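You operate a simulated robot arm through the tools that you are given. There is no shell and no other tool. Be economical: measure what you need, move in short steps, check, and stop when the job is done.

Carry out the task below with a simulated two-armed robot. There is one attempt and no reset: what you move stays moved.

JOB
Zero the counter, then key in the yellow beads of the dish under the 10x lens.
Fine: hold the counter while you press its white key; lamp at 60 %; focus until SHARP; the blue window ends at 00.

The check looks at the end state, three seconds after you hand in, the way a careful person would. Anything else that was tipped, shoved, dropped, spilled or broken makes it a failure.

ROBOT AND FRAMES
Two 7-joint arms with two-finger parallel grippers on one trunk, on a base that drives. Base frame: it is fixed to the floor where the robot stands at the start and does not move with it; the origin is under the middle of the robot, x ahead of it, y to its left, z up. Readings come in m, rad, newtons and seconds.
The left shoulder is at the start at [0.07, 0.134, 1.276], the right one opposite. With the tool pointing down near the work surface each hand reaches from about 0.1 to 0.36 m from the robot's upright axis, wherever it stands, measured 20 degrees to its own side. Places, roughly: blue counter key [0.6, 0.2, 1]; filter slider [0.9, 0.5, 1.2]; green save key [0.7, -0.1, 1]; monitor switch [0.7, 0, 1]; power switch [0.7, 0.5, 1]; stage carrier [0.9, 0.5, 1.1]; white zero key [0.5, 0.1, 0.9]. Payload 1.57 kg a hand.
Tool frame (each hand has its own): the origin (TCP) lies between the finger pads and is the grasp point; the fingertips stand 0.03 m ahead of it; z points along the fingers, y is the line along which they close. Largest opening 0.08 m; finger width 0.017, thickness 0.012; the body of the gripper, 0.04 by 0.082 m, starts 0.08 m behind the TCP.
Orientation is told as [roll, pitch, yaw] about the base's x, y, z axes, in that order, counted from this pose: with the fingers straight down and closing along the base's y, the tool's x points along the base's -x, its y along +y and its z along -z.

CONTROLS
- The arms move only by the tool send_rows. It takes "left_commands", "right_commands" or both (then of equal length, played together; a hand with none holds still); each is a list of rows, each a list of 7 numbers: the turn, a rotation vector about the tool's x, y, z in rad, then the shift along the tool's x, y, z in m, then the opening in per cent of the stroke, from 0 (shut) to 100 (fully open). In form: [[ax, ay, az, tx, ty, tz, claw], ...]. A call has 1 to 12 rows; each row shifts and turns the commanded pose from where the row before left it, along the tool's axes as they then stand. Rows are played at 5 a second. More than 0.05 m and 0.15 rad between two rows, or a gripper value outside its range, and nothing of the call is played. A pose out of reach is approached as far as the arm can. The call stops where the force on the tool passes 50 N (or 10 N more than at its start, if that is more) or the arm is blocked; 0.2 s more then pass. The fingers move at their own pace (about 0.153 m/s each) and stop on an object; they squeeze with about 38 N. The grip force told is the motor's: it shows also when the fingers shut on nothing. Time passes only in rows, and 0.2 s behind the last, so rows that do not move let the fingers close. The reply holds the time, the measured pose of the TCP, the force on the tool along the base axes, the opening and the grip force, in the units named above and with some noise, with the torque about the TCP (base axes, N m) and any sound that the robot's microphone picked up.
- Cameras (640 x 400 px; columns grow to the right, rows downward): "scene" is now at [0.1314, 0.0332, 1.5046]; the picture's right is [0.39, -0.92, 0.00], its down [-0.53, -0.22, -0.82] and it looks along [0.75, 0.32, -0.58] (base axes); focal length 270 px, centre (320, 200). "left" rides on the left gripper at [0.072, 0.007, -0.122] in its tool frame; the picture's right is [-0.09, 1.00, 0.00], its down [-0.84, -0.08, -0.54] and it looks along [-0.54, -0.05, 0.84] (tool axes); focal length 238 px, centre (320, 200). "right" rides on the right gripper at [0.072, -0.007, -0.122] in its tool frame; the picture's right is [0.09, 1.00, 0.00], its down [-0.84, 0.08, -0.54] and it looks along [-0.54, 0.05, 0.84] (tool axes); focal length 238 px, centre (320, 200). There is no depth. A picture from a camera that has moved, and an enlarged one, comes with that camera's place and axes in the base frame and with its lens.
- get_image(camera): a new picture of that camera. No time passes.
- move_column(by): slides the trunk up (or, below 0, down) by that many m; the arms and the scene camera ride with it, the base frame stays. It gives what a move gives, with no picture.
- base_move(legs): drives the robot by 1 to 6 legs, each [ahead, left, turn to the left] in m, m and rad, along the robot's own axes; the way and the turn of a leg run together, so that a leg with both is an arc; at most 1.5 m and 3.142 rad a leg. The arms and the cameras ride along, it lands a little off, and it stops where it bumps. It gives what a move gives.
- head_to(pan, tilt): turns the head with the scene camera to pan (to the left, within 1.501 rad either way) and tilt (down, from -0.506 to 1.204), counted from straight ahead of the robot. It gives what a move gives.
- enlarge(camera, box): a new picture of the part [left, top, right, bottom] of that camera's present view, enlarged. No time passes.
- job_done(): hands the job in; it is judged then, once.

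Go step by step. Nothing tells you exact positions but the pictures and the camera data: compare them with the known pose of the tool, close in by small moves and look again before you grip or let go. The budget is 120 turns and 92 pictures, counting those below and the enlarged ones. Unless the task says otherwise, let go and move clear before handing in, and close with one line.

The tools are called as a command line: name --argument value ..., lists and objects as JSON in quotes. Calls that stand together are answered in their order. send_rows: Moves the arms, as the interface text tells. Its arguments: {"type":"object","properties":{"left_commands":{"type":"array","items":{"type":"array","items":{"type":"number"}}},"right_commands":{"type":"array","items":{"type":"array","items":{"type":"number"}}}},"required":[]} The other tools are called the same way: move_column (by) slides the trunk up or down; base_move (legs) drives the base; head_to (pan, tilt) turns the head that bears the scene camera; get_image (camera) takes a picture; enlarge (camera, box) takes an enlarged picture of a part of a camera's view; job_done () hands the job in.

At the start:

```text
t: 0.0
left_position: [0.291, 0.3358, 1.3052]
left_tcp_rot: [0.0, -0.001, 0.001]
left_wrist_force: [0.1, -1.3, 0.0]
left_ft_torque: [-0.02, -0.01, 0.04]
left_opening: 0.08
left_grasp_force: 0.0
right_position: [0.39, -0.0141, 1.3187]
right_tcp_rot: [0.001, -0.004, -0.001]
right_wrist_force: [-1.4, 0.4, 0.1]
right_ft_torque: [-0.05, -0.01, -0.03]
right_opening: 0.0802
right_grasp_force: 0.0
trunk travel left (down, up): [-0.85, 0.09]
robot x, y, heading: [-0.001, -0.0002, -0.004]
head pan, tilt: [0.4, 0.614]
```

scene: 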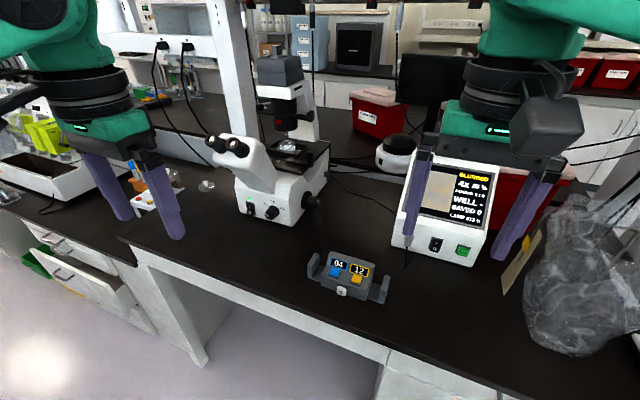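
right: 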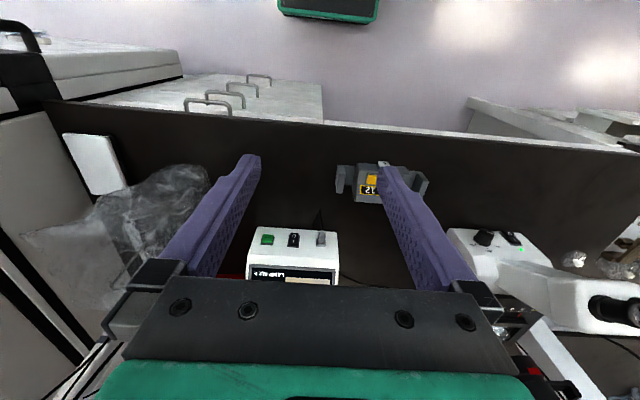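
left: 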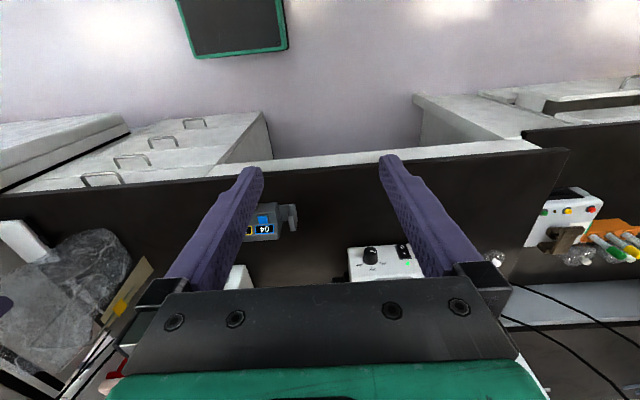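

I see a microscope, a monitor box and a two-window counter (04 blue, 12 yellow) on a dark bench. I'll take close looks at the parts first.

enlarge --camera "scene" --box '[290, 230, 410, 310]'

enlarge --camera "scene" --box '[380, 140, 520, 280]'

enlarge --camera "scene" --box '[190, 50, 350, 240]'

```text
5.00 times, centred on (350, 270) of scene
camera zoom: at [0.1314, 0.0332, 1.5046], right [0.39, -0.92, 0.0], down [-0.53, -0.22, -0.82], along [0.75, 0.32, -0.58], focal length 1352 px, centre (170, -150)
```

zoom: 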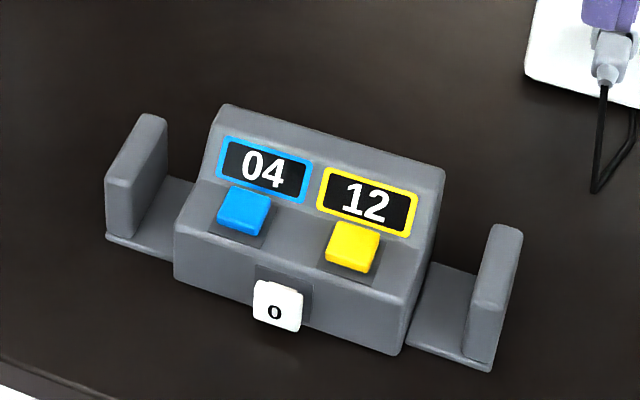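

```text
2.86 times, centred on (450, 210) of scene
camera zoom: at [0.1314, 0.0332, 1.5046], right [0.39, -0.92, 0.0], down [-0.53, -0.22, -0.82], along [0.75, 0.32, -0.58], focal length 773 px, centre (-51, 171)
```

zoom: 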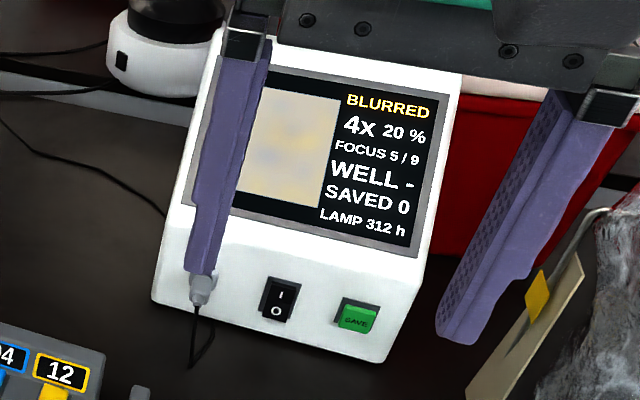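

```text
2.11 times, centred on (270, 145) of scene
camera zoom: at [0.1314, 0.0332, 1.5046], right [0.39, -0.92, 0.0], down [-0.53, -0.22, -0.82], along [0.75, 0.32, -0.58], focal length 569 px, centre (425, 316)
```

zoom: 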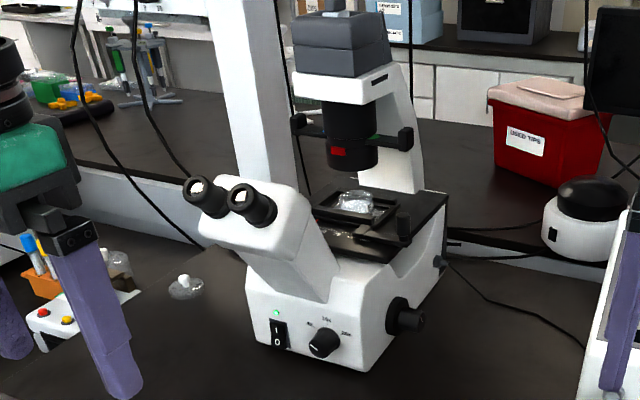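

The monitor reads BLURRED, 4x, 20 %, focus 5/9. I'll look closer at the microscope's controls to find the lamp dial.

enlarge --camera "scene" --box '[240, 130, 340, 230]'

enlarge --camera "scene" --box '[250, 50, 340, 150]'

enlarge --camera "left" --box '[220, 190, 640, 320]'

```text
4.00 times, centred on (290, 180) of scene
camera zoom: at [0.1314, 0.0332, 1.5046], right [0.39, -0.92, 0.0], down [-0.53, -0.22, -0.82], along [0.75, 0.32, -0.58], focal length 1082 px, centre (440, 280)
```

zoom: 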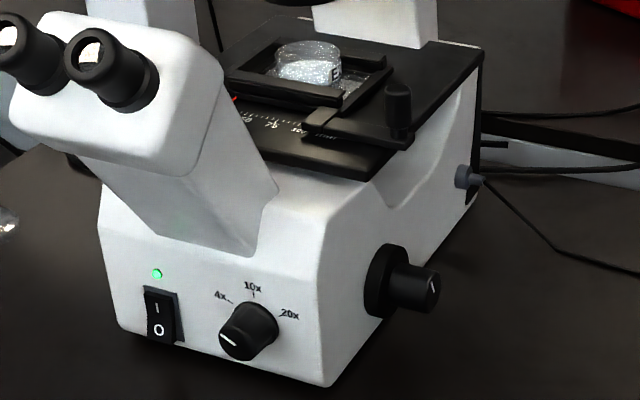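

```text
4.00 times, centred on (295, 100) of scene
camera zoom: at [0.1314, 0.0332, 1.5046], right [0.39, -0.92, 0.0], down [-0.53, -0.22, -0.82], along [0.75, 0.32, -0.58], focal length 1082 px, centre (420, 600)
```

zoom: 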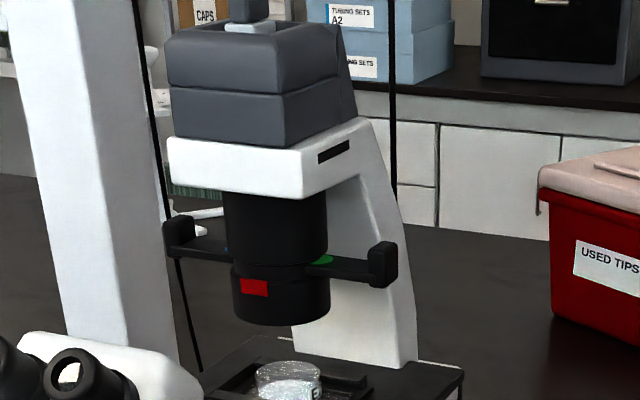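

```text
1.52 times, centred on (430, 255) of left
camera zoom: at [0.2198, 0.3438, 1.4271], right [0.09, 1.0, 0.0], down [0.84, -0.08, 0.54], along [0.54, -0.05, -0.84], focal length 363 px, centre (152, 116)
```

zoom: 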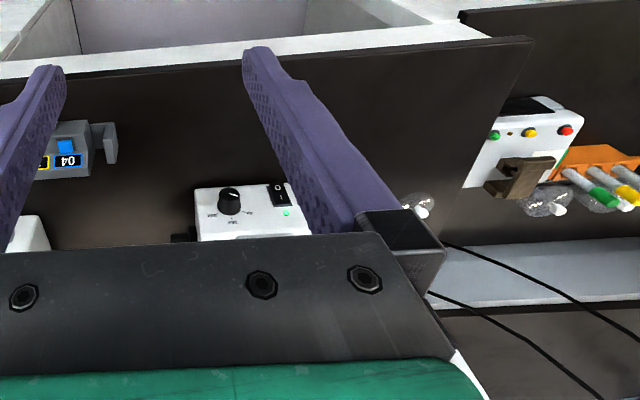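

The lamp dial is not visible from here; it may be on the microscope's left side. I'll drive sideways to the left to look at that side.

base_move --legs '[[0, 0.65, 0]]'

head_to --pan 0.0 --tilt 0.45

get_image --camera "scene"

```text
t: 3.7
left_position: [0.2827, 1.0108, 1.305]
left_tcp_rot: [0.001, 0.0, 0.01]
left_wrist_force: [-0.6, -0.1, 0.4]
left_ft_torque: [0.04, 0.0, -0.01]
left_opening: 0.0801
left_grasp_force: 0.1
right_position: [0.3859, 0.6601, 1.3188]
right_tcp_rot: [0.004, -0.001, 0.01]
right_wrist_force: [0.5, 0.2, 0.4]
right_ft_torque: [0.01, -0.02, 0.0]
right_opening: 0.0799
right_grasp_force: 0.1
trunk travel left (down, up): [-0.85, 0.09]
robot x, y, heading: [-0.005, 0.6751, 0.011]
head pan, tilt: [0.4, 0.614]
```

```text
t: 4.6
left_position: [0.2835, 1.0112, 1.3039]
left_tcp_rot: [0.001, 0.0, 0.011]
left_wrist_force: [0.6, -0.1, 0.3]
left_ft_torque: [0.0, 0.02, -0.01]
left_opening: 0.0796
left_grasp_force: 0.0
right_position: [0.3864, 0.6625, 1.3196]
right_tcp_rot: [0.003, 0.0, 0.01]
right_wrist_force: [-0.5, 0.2, -0.4]
right_ft_torque: [0.03, -0.02, -0.01]
right_opening: 0.0798
right_grasp_force: 0.1
trunk travel left (down, up): [-0.85, 0.09]
robot x, y, heading: [-0.0052, 0.6709, 0.014]
head pan, tilt: [0.0, 0.45]
```

```text
82 pictures are left
camera scene: at [0.1384, 0.6731, 1.5193], right [0.01, -1.0, 0.0], down [-0.44, -0.01, -0.9], along [0.9, 0.01, -0.44], focal length 270 px, centre (320, 200)
```

scene: 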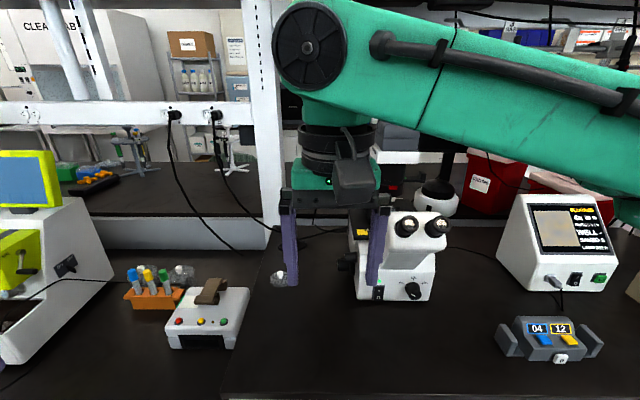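

The right arm hides the microscope partly; I'll zoom on its left side.

enlarge --camera "scene" --box '[320, 190, 470, 310]'

enlarge --camera "right" --box '[160, 100, 480, 300]'

```text
3.33 times, centred on (395, 250) of scene
camera zoom: at [0.1384, 0.6731, 1.5193], right [0.01, -1.0, 0.0], down [-0.44, -0.01, -0.9], along [0.9, 0.01, -0.44], focal length 902 px, centre (70, 33)
```

zoom: 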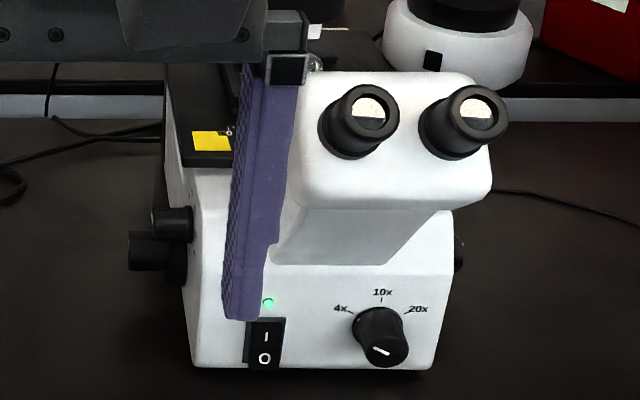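

```text
2.00 times, centred on (320, 200) of right
camera zoom: at [0.3128, 0.6549, 1.4393], right [-0.1, 0.99, 0.0], down [0.84, 0.09, 0.54], along [0.54, 0.06, -0.84], focal length 477 px, centre (320, 200)
```

zoom: 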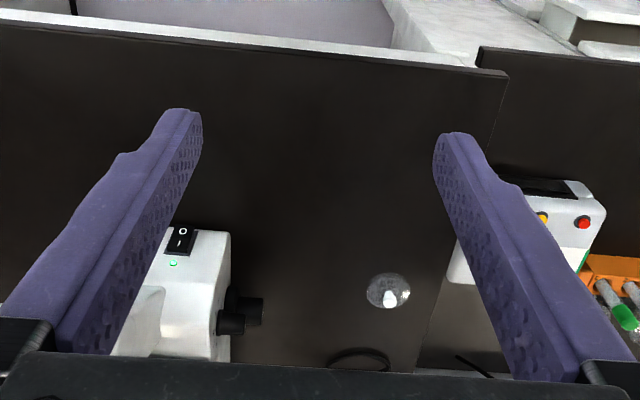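

There are two knobs on the microscope's left side (small front one likely the lamp). Before driving nearer I'll look down at the gap between robot and bench.

head_to --pan 0.0 --tilt 1.2

get_image --camera "scene"

```text
t: 5.7
left_position: [0.2825, 1.0112, 1.3039]
left_tcp_rot: [0.001, -0.001, 0.011]
left_wrist_force: [0.1, 0.3, 0.3]
left_ft_torque: [0.02, -0.03, 0.01]
left_opening: 0.0801
left_grasp_force: 0.0
right_position: [0.3864, 0.6621, 1.3188]
right_tcp_rot: [0.002, -0.001, 0.009]
right_wrist_force: [0.2, -0.4, -0.4]
right_ft_torque: [-0.02, 0.0, -0.04]
right_opening: 0.0802
right_grasp_force: 0.1
trunk travel left (down, up): [-0.85, 0.09]
robot x, y, heading: [-0.0049, 0.6725, 0.011]
head pan, tilt: [0.0, 1.201]
```

```text
79 pictures are left
camera scene: at [0.1026, 0.672, 1.4612], right [0.01, -1.0, 0.0], down [-0.93, -0.01, -0.36], along [0.36, 0.0, -0.93], focal length 270 px, centre (320, 200)
```

scene: 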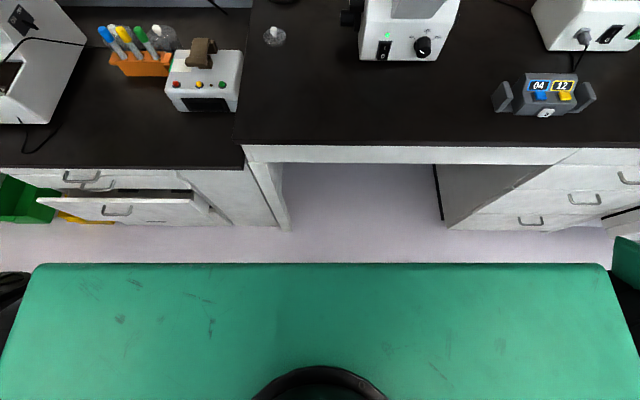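

The torso has room; the front of the bench is at about x=0.45. I drive ahead by 0.12 m and then look again.

base_move --legs '[[0.12, 0.0, 0]]'

send_rows --left_commands '[[0.15, 0, 0, 0, 0, 0, 100], [0.15, 0, 0, 0, 0, 0, 100], [0.15, 0, 0, 0, 0, 0, 100], [0.15, 0, 0, 0, 0, 0, 100], [0.15, 0, 0, 0, 0, 0, 100], [0.15, 0, 0, 0, 0, 0, 100], [0.15, 0, 0, 0, 0, 0, 100], [0.15, 0, 0, 0, 0, 0, 100], [0.15, 0, 0, 0, 0, 0, 100], [0.15, 0, 0, 0, 0, 0, 100], [0.07, 0, 0, 0, 0, 0, 100]]'

```text
t: 6.9
left_position: [0.3988, 1.0145, 1.3049]
left_tcp_rot: [0.001, -0.004, 0.016]
left_wrist_force: [-0.8, 0.8, 0.9]
left_ft_torque: [0.02, -0.02, -0.01]
left_opening: 0.0801
left_grasp_force: 0.1
right_position: [0.5021, 0.6649, 1.3202]
right_tcp_rot: [0.002, -0.006, 0.016]
right_wrist_force: [0.7, -0.3, -0.4]
right_ft_torque: [-0.01, 0.01, -0.03]
right_opening: 0.0802
right_grasp_force: 0.1
trunk travel left (down, up): [-0.85, 0.09]
robot x, y, heading: [0.1177, 0.674, 0.015]
head pan, tilt: [0.0, 1.201]
```

```text
t: 9.3
left_position: [0.4035, 1.0134, 1.306]
left_tcp_rot: [-1.572, 0.001, 0.014]
left_wrist_force: [0.3, 0.1, -0.8]
left_ft_torque: [0.01, -0.01, -0.01]
left_opening: 0.0799
left_grasp_force: 0.2
right_position: [0.5083, 0.6647, 1.3188]
right_tcp_rot: [0.0, -0.002, 0.016]
right_wrist_force: [-0.1, 0.3, -0.2]
right_ft_torque: [0.03, 0.01, -0.02]
right_opening: 0.08
right_grasp_force: 0.1
trunk travel left (down, up): [-0.85, 0.09]
robot x, y, heading: [0.1162, 0.673, 0.018]
head pan, tilt: [0.0, 1.201]
```

Left tool now points to -y. I'll bring it forward and down to view the microscope's left flank.

send_rows --left_commands '[[0, 0, 0, -0.045, 0.015, 0.015, 100], [0, 0, 0, -0.045, 0.015, 0.015, 100], [0, 0, 0, -0.045, 0.015, 0.015, 100], [0, 0, 0, -0.045, 0.015, 0.015, 100], [0, 0, 0, -0.045, 0.015, 0.015, 100], [0, 0, 0, -0.045, 0.015, 0.015, 100], [0, 0, 0, -0.045, 0.015, 0.015, 100], [0, 0, 0, -0.045, 0.015, 0.015, 100]]'

get_image --camera "left"

```text
t: 11.1
left_position: [0.4818, 0.9275, 1.2656]
left_tcp_rot: [-1.569, 0.0, 0.018]
left_wrist_force: [-0.1, -0.7, 0.1]
left_ft_torque: [0.01, 0.04, 0.0]
left_opening: 0.0799
left_grasp_force: 0.1
left hand out of reach, approached as far as the arm can: row 2, 3, 4, 5, 6, 7, 8
right_position: [0.5069, 0.6658, 1.3188]
right_tcp_rot: [0.0, -0.003, 0.016]
right_wrist_force: [-0.3, 0.5, -0.8]
right_ft_torque: [-0.04, 0.0, 0.03]
right_opening: 0.08
right_grasp_force: 0.0
trunk travel left (down, up): [-0.85, 0.09]
robot x, y, heading: [0.1221, 0.6729, 0.016]
head pan, tilt: [0.0, 1.201]
```

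```text
78 pictures are left
camera left: at [0.4086, 1.0485, 1.2603], right [0.09, 0.0, -1.0], down [0.83, 0.56, 0.08], along [0.55, -0.83, 0.05], focal length 238 px, centre (320, 200)
```

left: 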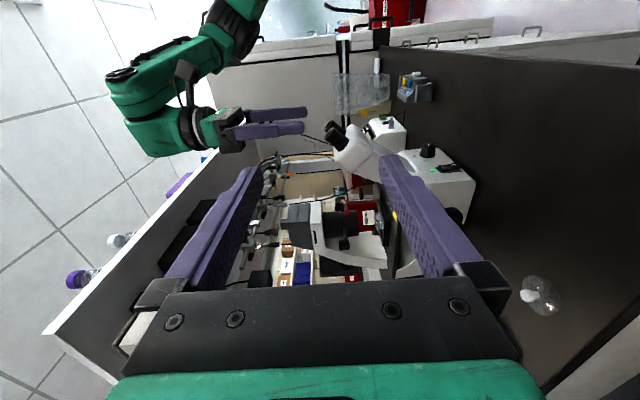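

The arm is short at this height. I'll zoom on what the left camera already shows of the microscope's left side.

enlarge --camera "left" --box '[320, 110, 490, 300]'

```text
2.11 times, centred on (405, 205) of left
camera zoom: at [0.4086, 1.0485, 1.2603], right [0.09, 0.0, -1.0], down [0.83, 0.56, 0.08], along [0.55, -0.83, 0.05], focal length 502 px, centre (141, 190)
```

zoom: 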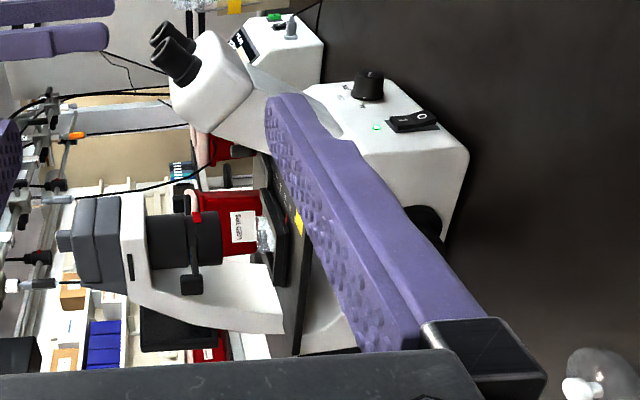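

I'll lower the trunk by 0.22 m so the shoulders are nearer knob height, then retry the reach.

move_column --by -0.2

send_rows --left_commands '[[0, 0, 0, -0.02, 0, 0, 100], [0, 0, 0, -0.02, 0, 0, 100]]'

get_image --camera "left"

```text
t: 13.3
left_position: [0.481, 0.9279, 1.066]
left_tcp_rot: [-1.569, -0.001, 0.017]
left_wrist_force: [0.4, 0.6, 0.5]
left_ft_torque: [-0.01, -0.01, -0.03]
left_opening: 0.0802
left_grasp_force: 0.0
right_position: [0.5062, 0.6659, 1.1195]
right_tcp_rot: [0.003, -0.001, 0.018]
right_wrist_force: [0.4, -0.2, -0.1]
right_ft_torque: [0.0, 0.02, 0.01]
right_opening: 0.0798
right_grasp_force: 0.1
trunk travel left (down, up): [-0.65, 0.29]
robot x, y, heading: [0.1217, 0.674, 0.016]
head pan, tilt: [0.0, 1.201]
```

```text
t: 13.9
left_position: [0.4803, 0.9271, 1.0674]
left_tcp_rot: [-1.569, 0.001, 0.017]
left_wrist_force: [0.4, -0.2, 0.4]
left_ft_torque: [0.0, 0.01, 0.0]
left_opening: 0.0799
left_grasp_force: 0.0
left hand out of reach, approached as far as the arm can: row 1, 2
right_position: [0.5062, 0.6658, 1.1192]
right_tcp_rot: [0.001, -0.002, 0.016]
right_wrist_force: [0.5, -0.2, -0.1]
right_ft_torque: [-0.01, -0.01, 0.02]
right_opening: 0.08
right_grasp_force: 0.0
trunk travel left (down, up): [-0.65, 0.29]
robot x, y, heading: [0.1199, 0.671, 0.018]
head pan, tilt: [0.0, 1.201]
```

```text
76 pictures are left
camera left: at [0.4083, 1.0488, 1.0603], right [0.09, 0.0, -1.0], down [0.83, 0.56, 0.08], along [0.55, -0.83, 0.05], focal length 238 px, centre (320, 200)
```

left: 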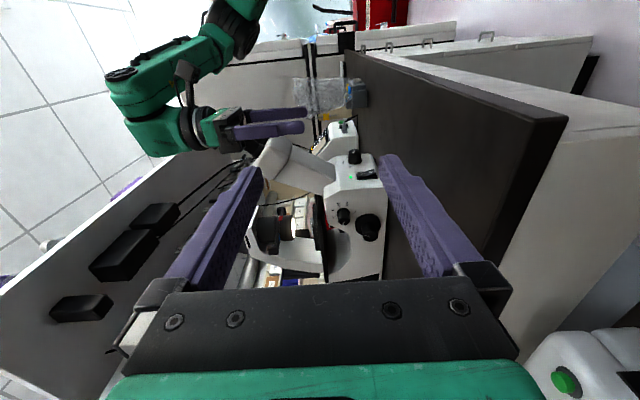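

The flank is visible; zoom in.

enlarge --camera "left" --box '[290, 130, 410, 280]'

```text
2.67 times, centred on (350, 205) of left
camera zoom: at [0.4083, 1.0488, 1.0603], right [0.09, 0.0, -1.0], down [0.83, 0.56, 0.08], along [0.55, -0.83, 0.05], focal length 636 px, centre (240, 187)
```

zoom: 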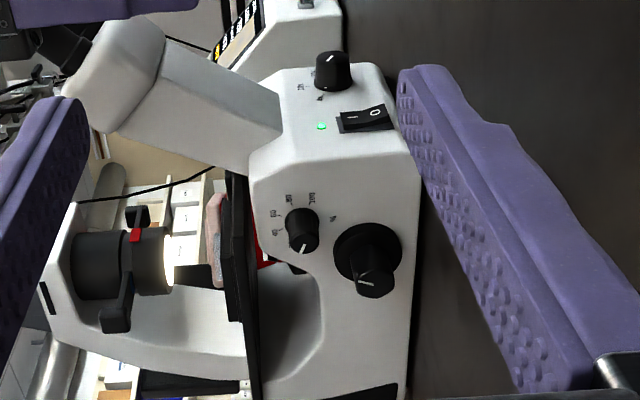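

The dial scale and focus knob sit on the microscope's left face near (0.77, 0.58, 1.03) and (0.77, 0.6, 0.98); the table is at z≈0.94. I'll pull both hands in, reorient, then drive to a station facing the microscope.

send_rows --right_commands '[[0, 0, 0, 0.017, -0.04, -0.03, 100], [0, 0, 0, 0.017, -0.04, -0.03, 100], [0, 0, 0, 0.017, -0.04, -0.03, 100], [0, 0, 0, 0.017, -0.04, -0.03, 100], [0, 0, 0, 0.017, -0.04, -0.03, 100]]' --left_commands '[[0, 0, 0, 0.02, -0.027, 0.012, 100], [0, 0, 0, 0.02, -0.027, 0.012, 100], [0, 0, 0, 0.02, -0.027, 0.012, 100], [0, 0, 0, 0.02, -0.027, 0.012, 100], [0, 0, 0, 0.02, -0.027, 0.012, 100]]'

```text
refused: row 1 steps farther than a row can; nothing moved
```

Step slightly too long; resend with shorter steps.

send_rows --right_commands '[[0, 0, 0, 0.014, -0.033, -0.025, 100], [0, 0, 0, 0.014, -0.033, -0.025, 100], [0, 0, 0, 0.014, -0.033, -0.025, 100], [0, 0, 0, 0.014, -0.033, -0.025, 100], [0, 0, 0, 0.014, -0.033, -0.025, 100], [0, 0, 0, 0.014, -0.033, -0.025, 100]]' --left_commands '[[0, 0, 0, 0.02, -0.027, 0.012, 100], [0, 0, 0, 0.02, -0.027, 0.012, 100], [0, 0, 0, 0.02, -0.027, 0.012, 100], [0, 0, 0, 0.02, -0.027, 0.012, 100], [0, 0, 0, 0.02, -0.027, 0.012, 100], [0, 0, 0, 0, 0, 0, 100]]'

```text
t: 15.3
left_position: [0.3853, 0.8548, 1.1669]
left_tcp_rot: [-1.567, 0.0, 0.023]
left_wrist_force: [-0.4, -0.4, -0.1]
left_ft_torque: [0.01, 0.05, -0.02]
left_opening: 0.0799
left_grasp_force: 0.0
left hand out of reach, approached as far as the arm can: row 4, 5
right_position: [0.459, 0.4957, 1.2213]
right_tcp_rot: [0.003, -0.004, 0.014]
right_wrist_force: [0.6, 0.3, -0.2]
right_ft_torque: [-0.01, 0.0, -0.02]
right_opening: 0.0801
right_grasp_force: 0.0
right hand out of reach, approached as far as the arm can: row 5, 6
trunk travel left (down, up): [-0.65, 0.29]
robot x, y, heading: [0.1195, 0.6711, 0.012]
head pan, tilt: [0.0, 1.201]
```

Now rotate the left hand back to pointing down and then about its axis.

send_rows --left_commands '[[-0.148, 0, 0, 0, 0, 0, 100], [-0.148, 0, 0, 0, 0, 0, 100], [-0.148, 0, 0, 0, 0, 0, 100], [-0.148, 0, 0, 0, 0, 0, 100], [-0.148, 0, 0, 0, 0, 0, 100], [-0.148, 0, 0, 0, 0, 0, 100], [-0.148, 0, 0, 0, 0, 0, 100], [-0.148, 0, 0, 0, 0, 0, 100], [-0.148, 0, 0, 0, 0, 0, 100], [-0.148, 0, 0, 0, 0, 0, 100], [-0.09, 0, 0, 0, 0, 0, 100]]'

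send_rows --left_commands '[[0, 0, 0.143, 0, 0, 0, 100], [0, 0, 0.143, 0, 0, 0, 100], [0, 0, 0.143, 0, 0, 0, 100], [0, 0, 0.143, 0, 0, 0, 100], [0, 0, 0.143, 0, 0, 0, 100], [0, 0, 0.143, 0, 0, 0, 100], [0, 0, 0.143, 0, 0, 0, 100], [0, 0, 0.143, 0, 0, 0, 100], [0, 0, 0.143, 0, 0, 0, 100], [0, 0, 0.143, 0, 0, 0, 100], [0, 0, 0.143, 0, 0, 0, 100]]'

send_rows --left_commands '[[-0.14, 0, 0, 0, 0, 0, 100], [-0.14, 0, 0, 0, 0, 0, 100], [-0.14, 0, 0, 0, 0, 0, 100], [-0.14, 0, 0, 0, 0, 0, 100], [-0.14, 0, 0, 0, 0, 0, 100]]'

```text
t: 17.7
left_position: [0.3834, 0.8566, 1.1672]
left_tcp_rot: [0.003, -0.001, 0.016]
left_wrist_force: [0.3, 0.1, 0.8]
left_ft_torque: [0.0, 0.01, -0.01]
left_opening: 0.08
left_grasp_force: 0.0
right_position: [0.4586, 0.4973, 1.2206]
right_tcp_rot: [0.002, -0.004, 0.016]
right_wrist_force: [0.2, -0.7, 0.1]
right_ft_torque: [0.01, 0.0, -0.03]
right_opening: 0.08
right_grasp_force: 0.0
trunk travel left (down, up): [-0.65, 0.29]
robot x, y, heading: [0.1212, 0.6712, 0.015]
head pan, tilt: [0.0, 1.201]
```

```text
t: 20.1
left_position: [0.3825, 0.8571, 1.1653]
left_tcp_rot: [0.001, 0.002, -1.558]
left_wrist_force: [-1.0, 0.3, -0.7]
left_ft_torque: [-0.01, -0.03, 0.0]
left_opening: 0.0799
left_grasp_force: 0.1
right_position: [0.4584, 0.4962, 1.2225]
right_tcp_rot: [0.0, -0.003, 0.016]
right_wrist_force: [-0.2, -0.5, 1.3]
right_ft_torque: [0.0, -0.02, -0.01]
right_opening: 0.0801
right_grasp_force: 0.0
trunk travel left (down, up): [-0.65, 0.29]
robot x, y, heading: [0.1167, 0.6725, 0.012]
head pan, tilt: [0.0, 1.201]
```

```text
t: 21.3
left_position: [0.382, 0.856, 1.1698]
left_tcp_rot: [0.675, 0.007, -1.552]
left_wrist_force: [-0.5, 0.1, 0.3]
left_ft_torque: [0.02, -0.02, 0.01]
left_opening: 0.08
left_grasp_force: 0.0
right_position: [0.457, 0.4973, 1.2219]
right_tcp_rot: [0.003, -0.004, 0.016]
right_wrist_force: [-1.1, 0.3, 0.0]
right_ft_torque: [-0.04, -0.01, 0.0]
right_opening: 0.0799
right_grasp_force: 0.0
trunk travel left (down, up): [-0.65, 0.29]
robot x, y, heading: [0.1156, 0.6705, 0.018]
head pan, tilt: [0.0, 1.201]
```

Reach model fits (wrist about 0.45 m from the shoulder). Now drive right and slightly forward to face the microscope.

send_rows --right_commands '[[0, 0, 0, 0.02, -0.03, 0, 100], [0, 0, 0, 0.02, -0.03, 0, 100]]'

base_move --legs '[[0, -0.19, -0.015], [0.06, 0, 0]]'

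head_to --pan 0.0 --tilt 0.6

get_image --camera "scene"

get_image --camera "left"

```text
t: 21.9
left_position: [0.3827, 0.8555, 1.1678]
left_tcp_rot: [0.671, 0.007, -1.552]
left_wrist_force: [0.5, -0.2, 0.1]
left_ft_torque: [0.03, 0.01, 0.01]
left_opening: 0.0802
left_grasp_force: 0.0
right_position: [0.4472, 0.4623, 1.1891]
right_tcp_rot: [0.004, -0.004, 0.015]
right_wrist_force: [-0.1, 0.6, -0.6]
right_ft_torque: [-0.03, -0.03, 0.0]
right_opening: 0.0799
right_grasp_force: 0.1
right hand out of reach, approached as far as the arm can: row 1, 2
trunk travel left (down, up): [-0.65, 0.29]
robot x, y, heading: [0.1194, 0.6727, 0.015]
head pan, tilt: [0.0, 1.201]
```

```text
t: 24.0
left_position: [0.4454, 0.6604, 1.1692]
left_tcp_rot: [0.676, 0.006, -1.571]
left_wrist_force: [-0.5, 0.1, 0.2]
left_ft_torque: [-0.01, 0.0, 0.01]
left_opening: 0.0798
left_grasp_force: 0.0
right_position: [0.503, 0.2648, 1.1905]
right_tcp_rot: [0.003, -0.004, 0.0]
right_wrist_force: [0.4, 0.8, 0.4]
right_ft_torque: [-0.02, 0.01, -0.04]
right_opening: 0.0799
right_grasp_force: 0.0
trunk travel left (down, up): [-0.65, 0.29]
robot x, y, heading: [0.1794, 0.4785, 0.001]
head pan, tilt: [0.0, 1.201]
```

```text
t: 25.0
left_position: [0.4457, 0.6588, 1.1686]
left_tcp_rot: [0.673, 0.007, -1.571]
left_wrist_force: [0.0, -0.8, 0.3]
left_ft_torque: [-0.02, -0.01, -0.03]
left_opening: 0.08
left_grasp_force: 0.1
right_position: [0.5054, 0.2649, 1.1896]
right_tcp_rot: [0.002, -0.004, -0.001]
right_wrist_force: [0.4, -0.6, -0.1]
right_ft_torque: [0.01, 0.0, 0.01]
right_opening: 0.08
right_grasp_force: 0.0
trunk travel left (down, up): [-0.65, 0.29]
robot x, y, heading: [0.1816, 0.4792, 0.0]
head pan, tilt: [0.0, 0.6]
```

```text
74 pictures are left
camera scene: at [0.3168, 0.4791, 1.3058], right [0.0, -1.0, 0.0], down [-0.57, 0.0, -0.82], along [0.82, 0.0, -0.57], focal length 270 px, centre (320, 200)
```

scene: 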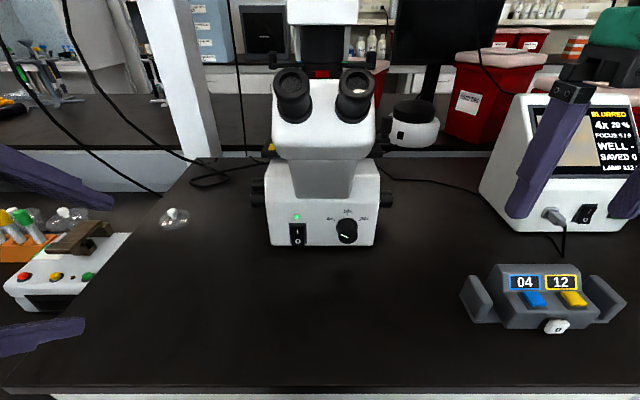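

```text
73 pictures are left
camera left: at [0.3769, 0.7304, 1.2691], right [0.78, -0.1, 0.62], down [-0.4, -0.84, 0.37], along [0.49, -0.53, -0.69], focal length 238 px, centre (320, 200)
```

left: 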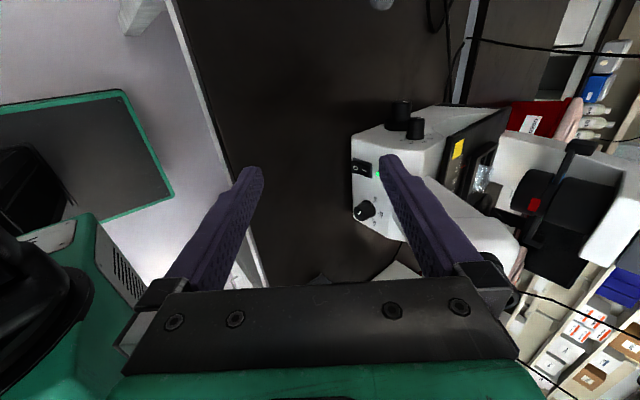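

I can see everything well from here; the objective knob is near (0.668–0.697, 0.431, 0.988). I'll tilt the right hand to 30° below horizontal and pre-twist it by -30° about x.

send_rows --right_commands '[[0, -0.131, 0, 0, 0, 0, 100], [0, -0.131, 0, 0, 0, 0, 100], [0, -0.131, 0, 0, 0, 0, 100], [0, -0.131, 0, 0, 0, 0, 100], [0, -0.131, 0, 0, 0, 0, 100], [0, -0.131, 0, 0, 0, 0, 100], [0, -0.131, 0, 0, 0, 0, 100], [0, -0.131, 0, 0, 0, 0, 100]]'

send_rows --right_commands '[[0.065, 0, -0.113, 0, 0, 0, 100], [0.065, 0, -0.113, 0, 0, 0, 100], [0.065, 0, -0.113, 0, 0, 0, 100], [0.065, 0, -0.113, 0, 0, 0, 100]]'

```text
t: 26.8
left_position: [0.4475, 0.6594, 1.1686]
left_tcp_rot: [0.67, 0.007, -1.571]
left_wrist_force: [0.8, -0.3, -0.4]
left_ft_torque: [0.01, 0.04, -0.03]
left_opening: 0.08
left_grasp_force: 0.1
right_position: [0.5323, 0.2572, 1.2226]
right_tcp_rot: [0.004, -1.038, -0.004]
right_wrist_force: [0.5, -0.9, 0.2]
right_ft_torque: [-0.03, 0.0, -0.02]
right_opening: 0.0802
right_grasp_force: 0.0
right hand out of reach, approached as far as the arm can: row 7, 8
trunk travel left (down, up): [-0.65, 0.29]
robot x, y, heading: [0.1784, 0.4813, 0.001]
head pan, tilt: [0.0, 0.6]
```

```text
t: 27.8
left_position: [0.4466, 0.6601, 1.1682]
left_tcp_rot: [0.671, 0.006, -1.571]
left_wrist_force: [-0.4, 0.7, -0.5]
left_ft_torque: [-0.04, -0.03, -0.01]
left_opening: 0.0799
left_grasp_force: 0.1
right_position: [0.5369, 0.2592, 1.237]
right_tcp_rot: [-0.856, -0.853, 0.711]
right_wrist_force: [-1.1, 0.1, -0.4]
right_ft_torque: [0.03, -0.01, 0.0]
right_opening: 0.0801
right_grasp_force: 0.0
right hand out of reach, approached as far as the arm can: row 1, 2, 3, 4
trunk travel left (down, up): [-0.65, 0.29]
robot x, y, heading: [0.1786, 0.4796, 0.003]
head pan, tilt: [0.0, 0.6]
```

Orientation is as intended. Now I bring the right hand down and to a standoff before the knob.

send_rows --right_commands '[[0, 0, 0, 0.0335, 0.0234, 0.023, 100], [0, 0, 0, 0.0335, 0.0234, 0.023, 100], [0, 0, 0, 0.0335, 0.0234, 0.023, 100], [0, 0, 0, 0.0335, 0.0234, 0.023, 100], [0, 0, 0, -0.021, 0.0395, 0.00225, 100], [0, 0, 0, -0.021, 0.0395, 0.00225, 100], [0, 0, 0, -0.021, 0.0395, 0.00225, 100], [0, 0, 0, -0.021, 0.0395, 0.00225, 100]]'

get_image --camera "right"

get_image --camera "scene"

```text
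t: 29.6
left_position: [0.4407, 0.6486, 1.1725]
left_tcp_rot: [0.68, 0.013, -1.573]
left_wrist_force: [0.8, -0.2, 0.0]
left_ft_torque: [-0.05, -0.03, -0.05]
left_opening: 0.08
left_grasp_force: 0.1
right_position: [0.5731, 0.3842, 1.2161]
right_tcp_rot: [-0.861, -0.834, 0.686]
right_wrist_force: [-18.7, -27.6, 2.1]
right_ft_torque: [-0.58, 0.28, 0.02]
right_opening: 0.0584
right_grasp_force: 0.0
right hand out of reach, approached as far as the arm can: row 1, 2, 3, 4
trunk travel left (down, up): [-0.65, 0.29]
robot x, y, heading: [0.1784, 0.4818, -0.004]
head pan, tilt: [0.0, 0.6]
stopped in row 8 (right hand): the force on the tool passed its limit (the readings are from after the stop); the commanded pose is now the measured one
```

```text
72 pictures are left
camera right: at [0.4307, 0.3813, 1.2177], right [-0.03, 0.82, -0.57], down [-0.03, 0.57, 0.82], along [1.0, 0.04, 0.01], focal length 238 px, centre (320, 200)
```

right: 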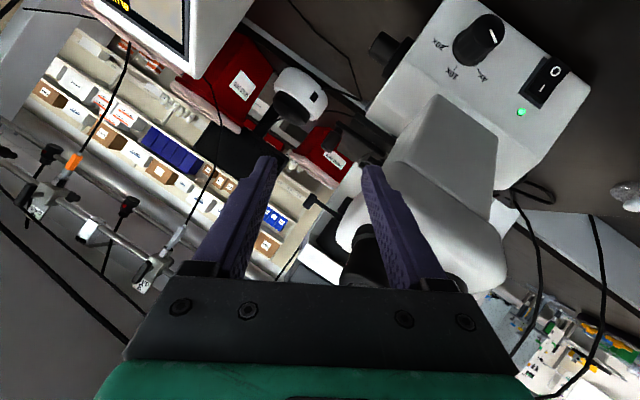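

```text
71 pictures are left
camera scene: at [0.3095, 0.469, 1.3069], right [-0.01, -1.0, -0.01], down [-0.56, 0.01, -0.83], along [0.83, 0.0, -0.56], focal length 270 px, centre (320, 200)
```

scene: 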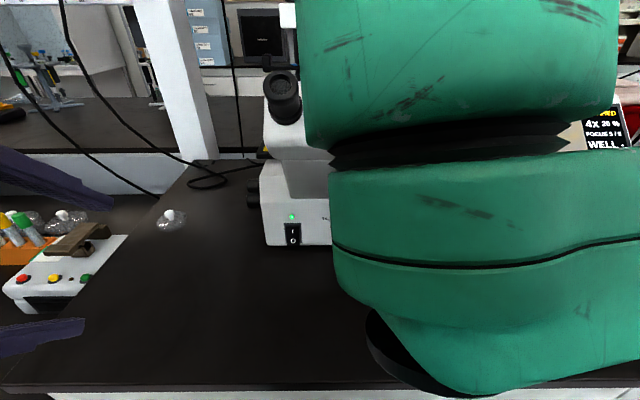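

The lowering did not happen (out of reach) and a finger touched the eyepiece. I back off at once toward -y.

send_rows --right_commands '[[0, 0, 0, 0.011, -0.0217, 0.006, 73], [0, 0, 0, 0.0215, -0.0435, 0.0125, 80], [0, 0, 0, 0.0215, -0.0435, 0.0125, 100]]'

get_image --camera "right"

```text
refused: row 2 steps farther than a row can; nothing moved
```

```text
70 pictures are left
camera right: at [0.4307, 0.3813, 1.2177], right [-0.03, 0.82, -0.57], down [-0.03, 0.57, 0.82], along [1.0, 0.04, 0.01], focal length 238 px, centre (320, 200)
```

right: 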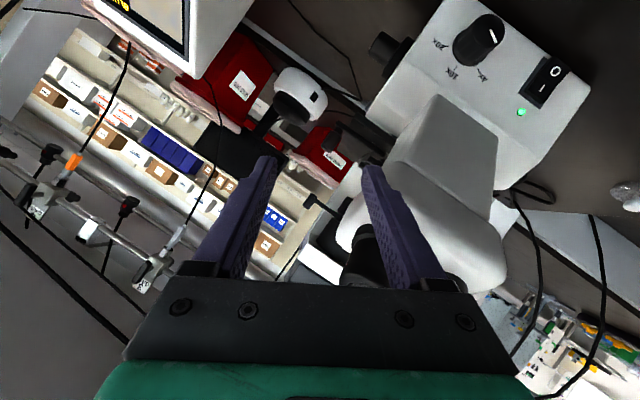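

Smaller steps for the back-off.

send_rows --right_commands '[[0, 0, 0, 0.011, -0.0217, 0.006, 73], [0, 0, 0, 0.02, -0.04, 0.0115, 80], [0, 0, 0, 0.02, -0.04, 0.0115, 100]]'

```text
t: 30.4
left_position: [0.4465, 0.6565, 1.1695]
left_tcp_rot: [0.673, 0.009, -1.573]
left_wrist_force: [-0.9, -1.2, 0.6]
left_ft_torque: [0.02, 0.0, 0.0]
left_opening: 0.08
left_grasp_force: 0.0
right_position: [0.5773, 0.2771, 1.2162]
right_tcp_rot: [-0.858, -0.828, 0.695]
right_wrist_force: [0.3, -0.3, -0.2]
right_ft_torque: [-0.03, 0.0, 0.04]
right_opening: 0.0803
right_grasp_force: 0.1
trunk travel left (down, up): [-0.65, 0.29]
robot x, y, heading: [0.1792, 0.4804, -0.004]
head pan, tilt: [0.0, 0.6]
```

The wrist was too close to the shoulder. I'll back the base by 0.07 m and then lower the hand in small checked steps.

base_move --legs '[[-0.08, 0, 0]]'

send_rows --right_commands '[[0, 0, 0, 0.0335, 0.0234, 0.023, 100], [0, 0, 0, 0.0335, 0.0234, 0.023, 100]]'

```text
t: 31.4
left_position: [0.3682, 0.657, 1.1681]
left_tcp_rot: [0.672, 0.008, -1.576]
left_wrist_force: [-0.3, -0.9, -0.1]
left_ft_torque: [-0.02, -0.01, 0.01]
left_opening: 0.0799
left_grasp_force: 0.1
right_position: [0.4969, 0.2775, 1.2155]
right_tcp_rot: [-0.855, -0.829, 0.69]
right_wrist_force: [-0.8, 0.0, 0.2]
right_ft_torque: [-0.03, 0.05, 0.0]
right_opening: 0.0797
right_grasp_force: 0.1
trunk travel left (down, up): [-0.65, 0.29]
robot x, y, heading: [0.1015, 0.4805, -0.002]
head pan, tilt: [0.0, 0.6]
```

```text
t: 32.0
left_position: [0.3673, 0.658, 1.1678]
left_tcp_rot: [0.672, 0.007, -1.574]
left_wrist_force: [-0.2, -0.1, -1.1]
left_ft_torque: [0.0, -0.01, 0.0]
left_opening: 0.0797
left_grasp_force: 0.0
right_position: [0.5235, 0.2868, 1.1809]
right_tcp_rot: [-0.857, -0.83, 0.693]
right_wrist_force: [-0.5, -0.5, 0.3]
right_ft_torque: [0.01, 0.02, -0.02]
right_opening: 0.08
right_grasp_force: 0.1
right hand out of reach, approached as far as the arm can: row 1, 2
trunk travel left (down, up): [-0.65, 0.29]
robot x, y, heading: [0.0973, 0.4809, -0.005]
head pan, tilt: [0.0, 0.6]
```

Move forward first, then down.

send_rows --right_commands '[[0, 0, 0, -0.02, 0, 0.035, 100], [0, 0, 0, -0.02, 0, 0.035, 100], [0, 0, 0, 0.033, 0.022, 0.019, 100], [0, 0, 0, 0.033, 0.022, 0.019, 100], [0, 0, 0, 0.033, 0.022, 0.019, 100]]'

```text
t: 33.2
left_position: [0.3682, 0.6588, 1.1689]
left_tcp_rot: [0.672, 0.006, -1.575]
left_wrist_force: [0.3, -0.3, -0.4]
left_ft_torque: [-0.03, 0.01, 0.04]
left_opening: 0.0798
left_grasp_force: 0.1
right_position: [0.6024, 0.2797, 1.0491]
right_tcp_rot: [-0.855, -0.831, 0.693]
right_wrist_force: [0.2, 0.7, -0.8]
right_ft_torque: [0.0, -0.02, -0.02]
right_opening: 0.0799
right_grasp_force: 0.1
trunk travel left (down, up): [-0.65, 0.29]
robot x, y, heading: [0.0963, 0.4802, -0.001]
head pan, tilt: [0.0, 0.6]
```

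In reach now. Slide sideways to stand off in front of the knob.

send_rows --right_commands '[[0, 0, 0, -0.0113, 0.036, -0.0057, 100], [0, 0, 0, -0.0113, 0.036, -0.0057, 100], [0, 0, 0, -0.0113, 0.036, -0.0057, 100], [0, 0, 0, -0.0113, 0.036, -0.0057, 100]]'

get_image --camera "right"

get_image --camera "left"

```text
t: 34.2
left_position: [0.3682, 0.6597, 1.1671]
left_tcp_rot: [0.673, 0.006, -1.576]
left_wrist_force: [0.2, 0.6, 0.5]
left_ft_torque: [0.0, -0.01, 0.01]
left_opening: 0.0799
left_grasp_force: 0.1
right_position: [0.6075, 0.4349, 1.0159]
right_tcp_rot: [-0.859, -0.826, 0.693]
right_wrist_force: [-0.7, 0.5, 0.5]
right_ft_torque: [0.0, 0.02, 0.0]
right_opening: 0.0798
right_grasp_force: 0.0
trunk travel left (down, up): [-0.65, 0.29]
robot x, y, heading: [0.1004, 0.479, -0.01]
head pan, tilt: [0.0, 0.6]
```

```text
69 pictures are left
camera right: at [0.4662, 0.4301, 1.0191], right [-0.04, 0.82, -0.58], down [-0.03, 0.58, 0.82], along [1.0, 0.05, 0.0], focal length 238 px, centre (320, 200)
```

right: 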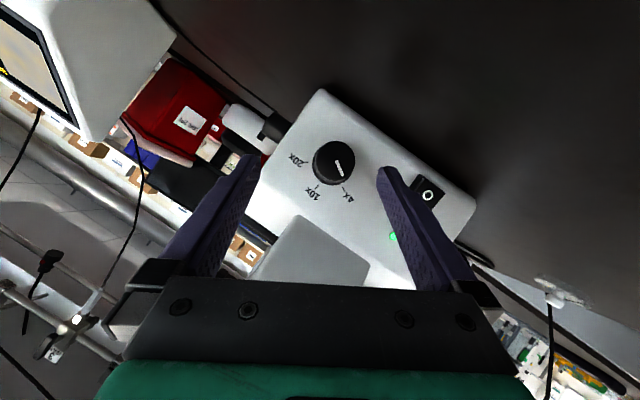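

```text
68 pictures are left
camera left: at [0.2987, 0.7319, 1.2685], right [0.78, -0.1, 0.62], down [-0.4, -0.84, 0.37], along [0.48, -0.54, -0.69], focal length 238 px, centre (320, 200)
```

left: 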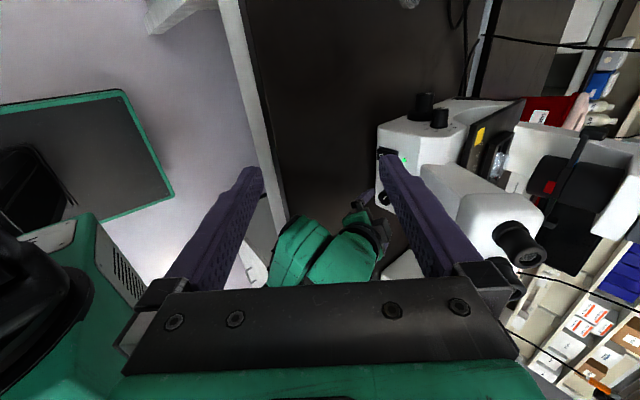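

The knob's cap is at (0.668, 0.4305, 0.986), in line with the fingers. Approach it with open fingers.

send_rows --right_commands '[[0, 0, 0, -0.006, 0.0035, 0.027, 100], [0, 0, 0, -0.006, 0.0035, 0.027, 100]]'

get_image --camera "right"

```text
t: 34.8
left_position: [0.3672, 0.6593, 1.1687]
left_tcp_rot: [0.672, 0.008, -1.573]
left_wrist_force: [0.1, -0.1, -0.2]
left_ft_torque: [-0.01, 0.01, -0.01]
left_opening: 0.0801
left_grasp_force: 0.0
right_position: [0.6618, 0.4264, 0.9969]
right_tcp_rot: [-0.855, -0.831, 0.693]
right_wrist_force: [-0.2, 0.0, -0.3]
right_ft_torque: [0.01, 0.02, 0.03]
right_opening: 0.0799
right_grasp_force: 0.1
trunk travel left (down, up): [-0.65, 0.29]
robot x, y, heading: [0.0979, 0.4783, -0.004]
head pan, tilt: [0.0, 0.6]
```

```text
67 pictures are left
camera right: at [0.5188, 0.4232, 1.0003], right [-0.04, 0.82, -0.58], down [-0.03, 0.58, 0.82], along [1.0, 0.05, 0.0], focal length 238 px, centre (320, 200)
```

right: 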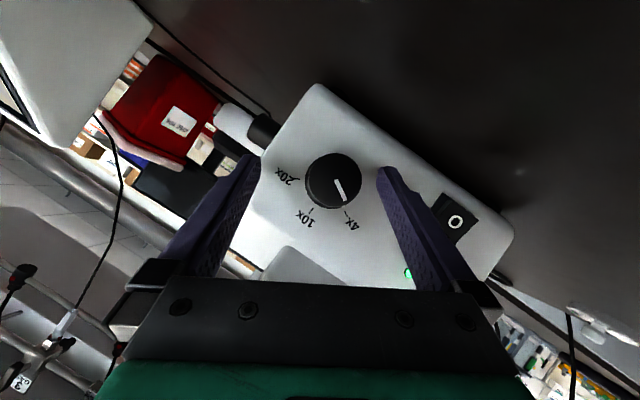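

Shift 9 mm along the closing axis to centre, then close.

send_rows --right_commands '[[0, 0, 0, 0, 0.009, 0, 100], [0, 0, 0, 0, 0, 0, 20], [0, 0, 0, 0, 0, 0, 20], [0, 0, 0, 0, 0, 0, 20]]'

```text
t: 35.8
left_position: [0.3679, 0.6586, 1.1684]
left_tcp_rot: [0.671, 0.008, -1.571]
left_wrist_force: [-0.5, 0.5, 0.2]
left_ft_torque: [0.01, -0.02, -0.01]
left_opening: 0.08
left_grasp_force: 0.0
right_position: [0.6595, 0.4351, 0.9928]
right_tcp_rot: [-0.855, -0.827, 0.694]
right_wrist_force: [-0.2, 2.2, -1.1]
right_ft_torque: [0.05, 0.35, 0.82]
right_opening: 0.0352
right_grasp_force: 42.4
trunk travel left (down, up): [-0.65, 0.29]
robot x, y, heading: [0.1007, 0.4794, 0.0]
head pan, tilt: [0.0, 0.6]
```

Gripped at 35 mm. Rotate +60° about x in steps.

send_rows --right_commands '[[-0.065, 0, 0.113, 0, -0.0011, 0, 20], [-0.065, 0, 0.113, 0, -0.0011, 0, 20], [-0.065, 0, 0.113, 0, -0.0011, 0, 20], [-0.065, 0, 0.113, 0, -0.0011, 0, 20]]'

get_image --camera "right"

```text
t: 36.8
left_position: [0.3672, 0.6603, 1.1685]
left_tcp_rot: [0.673, 0.007, -1.575]
left_wrist_force: [0.8, 0.6, -0.4]
left_ft_torque: [-0.03, 0.01, -0.01]
left_opening: 0.0802
left_grasp_force: 0.1
right_position: [0.6604, 0.4316, 0.9936]
right_tcp_rot: [-0.03, -1.03, 0.004]
right_wrist_force: [-10.0, 8.7, -8.9]
right_ft_torque: [0.06, 0.84, 1.51]
right_opening: 0.0358
right_grasp_force: 42.4
trunk travel left (down, up): [-0.65, 0.29]
robot x, y, heading: [0.0981, 0.4834, -0.006]
head pan, tilt: [0.0, 0.6]
```

```text
66 pictures are left
camera right: at [0.5181, 0.4276, 0.9934], right [-0.03, 1.0, -0.09], down [-0.03, 0.09, 1.0], along [1.0, 0.03, 0.03], focal length 238 px, centre (320, 200)
```

right: 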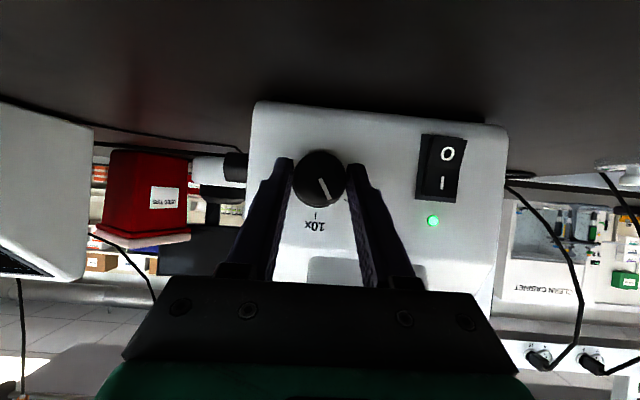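

The pointer is half way. Continue another ~30°.

send_rows --right_commands '[[-0.065, 0, 0.113, 0, -0.0011, 0, 20], [-0.065, 0, 0.113, 0, -0.0011, 0, 20], [-0.065, 0, 0.113, 0, -0.0011, 0, 20], [-0.065, 0, 0.113, 0, -0.0011, 0, 20]]'

get_image --camera "right"

```text
t: 37.8
left_position: [0.3663, 0.6622, 1.1678]
left_tcp_rot: [0.674, 0.004, -1.572]
left_wrist_force: [0.7, 0.4, -0.4]
left_ft_torque: [0.0, -0.02, -0.02]
left_opening: 0.0796
left_grasp_force: 0.1
right_position: [0.6615, 0.4279, 0.9947]
right_tcp_rot: [0.811, -0.85, -0.701]
right_wrist_force: [-19.7, 12.2, -22.4]
right_ft_torque: [0.03, 0.52, 1.39]
right_opening: 0.0356
right_grasp_force: 42.7
trunk travel left (down, up): [-0.65, 0.29]
robot x, y, heading: [0.1006, 0.4816, -0.004]
head pan, tilt: [0.0, 0.6]
```

```text
65 pictures are left
camera right: at [0.5185, 0.4253, 0.9905], right [-0.02, 0.91, 0.41], down [-0.04, -0.41, 0.91], along [1.0, 0.0, 0.05], focal length 238 px, centre (320, 200)
```

right: 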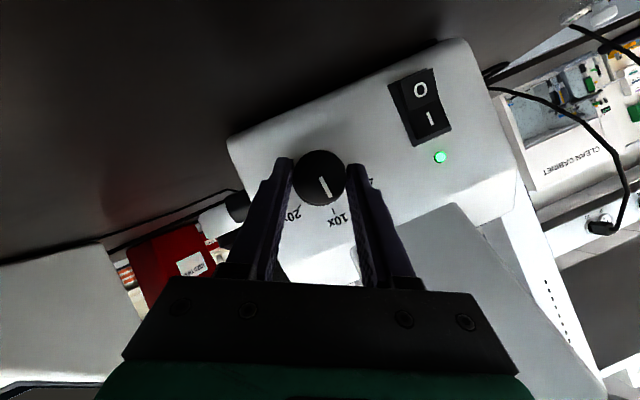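

The pointer seems to be at 10x. I open the fingers, then check the monitor with the head camera.

send_rows --right_commands '[[0, 0, 0, 0, 0, 0, 100], [0, 0, 0, 0, 0, 0, 100], [0, 0, 0, 0, 0, -0.04, 100], [0, 0, 0, 0, 0, -0.04, 100]]'

head_to --pan -0.5 --tilt 0.4

get_image --camera "scene"

```text
t: 38.8
left_position: [0.3673, 0.6571, 1.1691]
left_tcp_rot: [0.673, 0.006, -1.574]
left_wrist_force: [0.5, -1.2, 0.1]
left_ft_torque: [0.0, 0.04, 0.0]
left_opening: 0.0798
left_grasp_force: 0.0
right_position: [0.5943, 0.3901, 1.0499]
right_tcp_rot: [0.815, -0.919, -0.737]
right_wrist_force: [0.8, 0.0, 0.0]
right_ft_torque: [-0.02, 0.0, -0.01]
right_opening: 0.0802
right_grasp_force: 0.1
trunk travel left (down, up): [-0.65, 0.29]
robot x, y, heading: [0.0979, 0.4787, -0.0]
head pan, tilt: [0.0, 0.6]
```

```text
t: 39.8
left_position: [0.367, 0.6575, 1.1694]
left_tcp_rot: [0.672, 0.007, -1.576]
left_wrist_force: [-0.2, 0.2, 0.2]
left_ft_torque: [0.02, -0.02, -0.04]
left_opening: 0.0801
left_grasp_force: 0.1
right_position: [0.5957, 0.3881, 1.045]
right_tcp_rot: [0.801, -0.916, -0.727]
right_wrist_force: [0.0, -0.2, 0.4]
right_ft_torque: [-0.05, 0.0, 0.02]
right_opening: 0.0797
right_grasp_force: 0.0
trunk travel left (down, up): [-0.65, 0.29]
robot x, y, heading: [0.0986, 0.4802, -0.004]
head pan, tilt: [-0.499, 0.4]
```

```text
64 pictures are left
camera scene: at [0.2301, 0.4344, 1.324], right [-0.48, -0.88, 0.0], down [-0.34, 0.19, -0.92], along [0.81, -0.44, -0.39], focal length 270 px, centre (320, 200)
```

scene: 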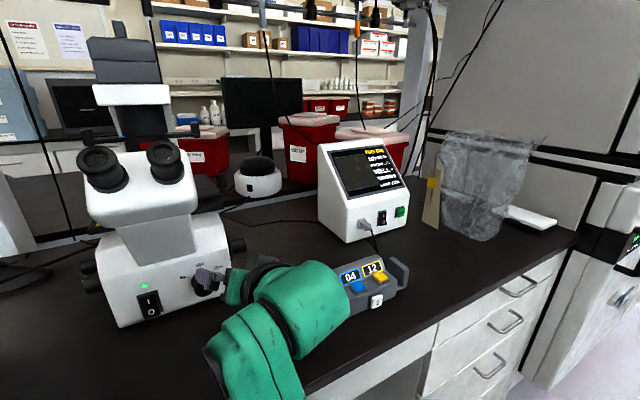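

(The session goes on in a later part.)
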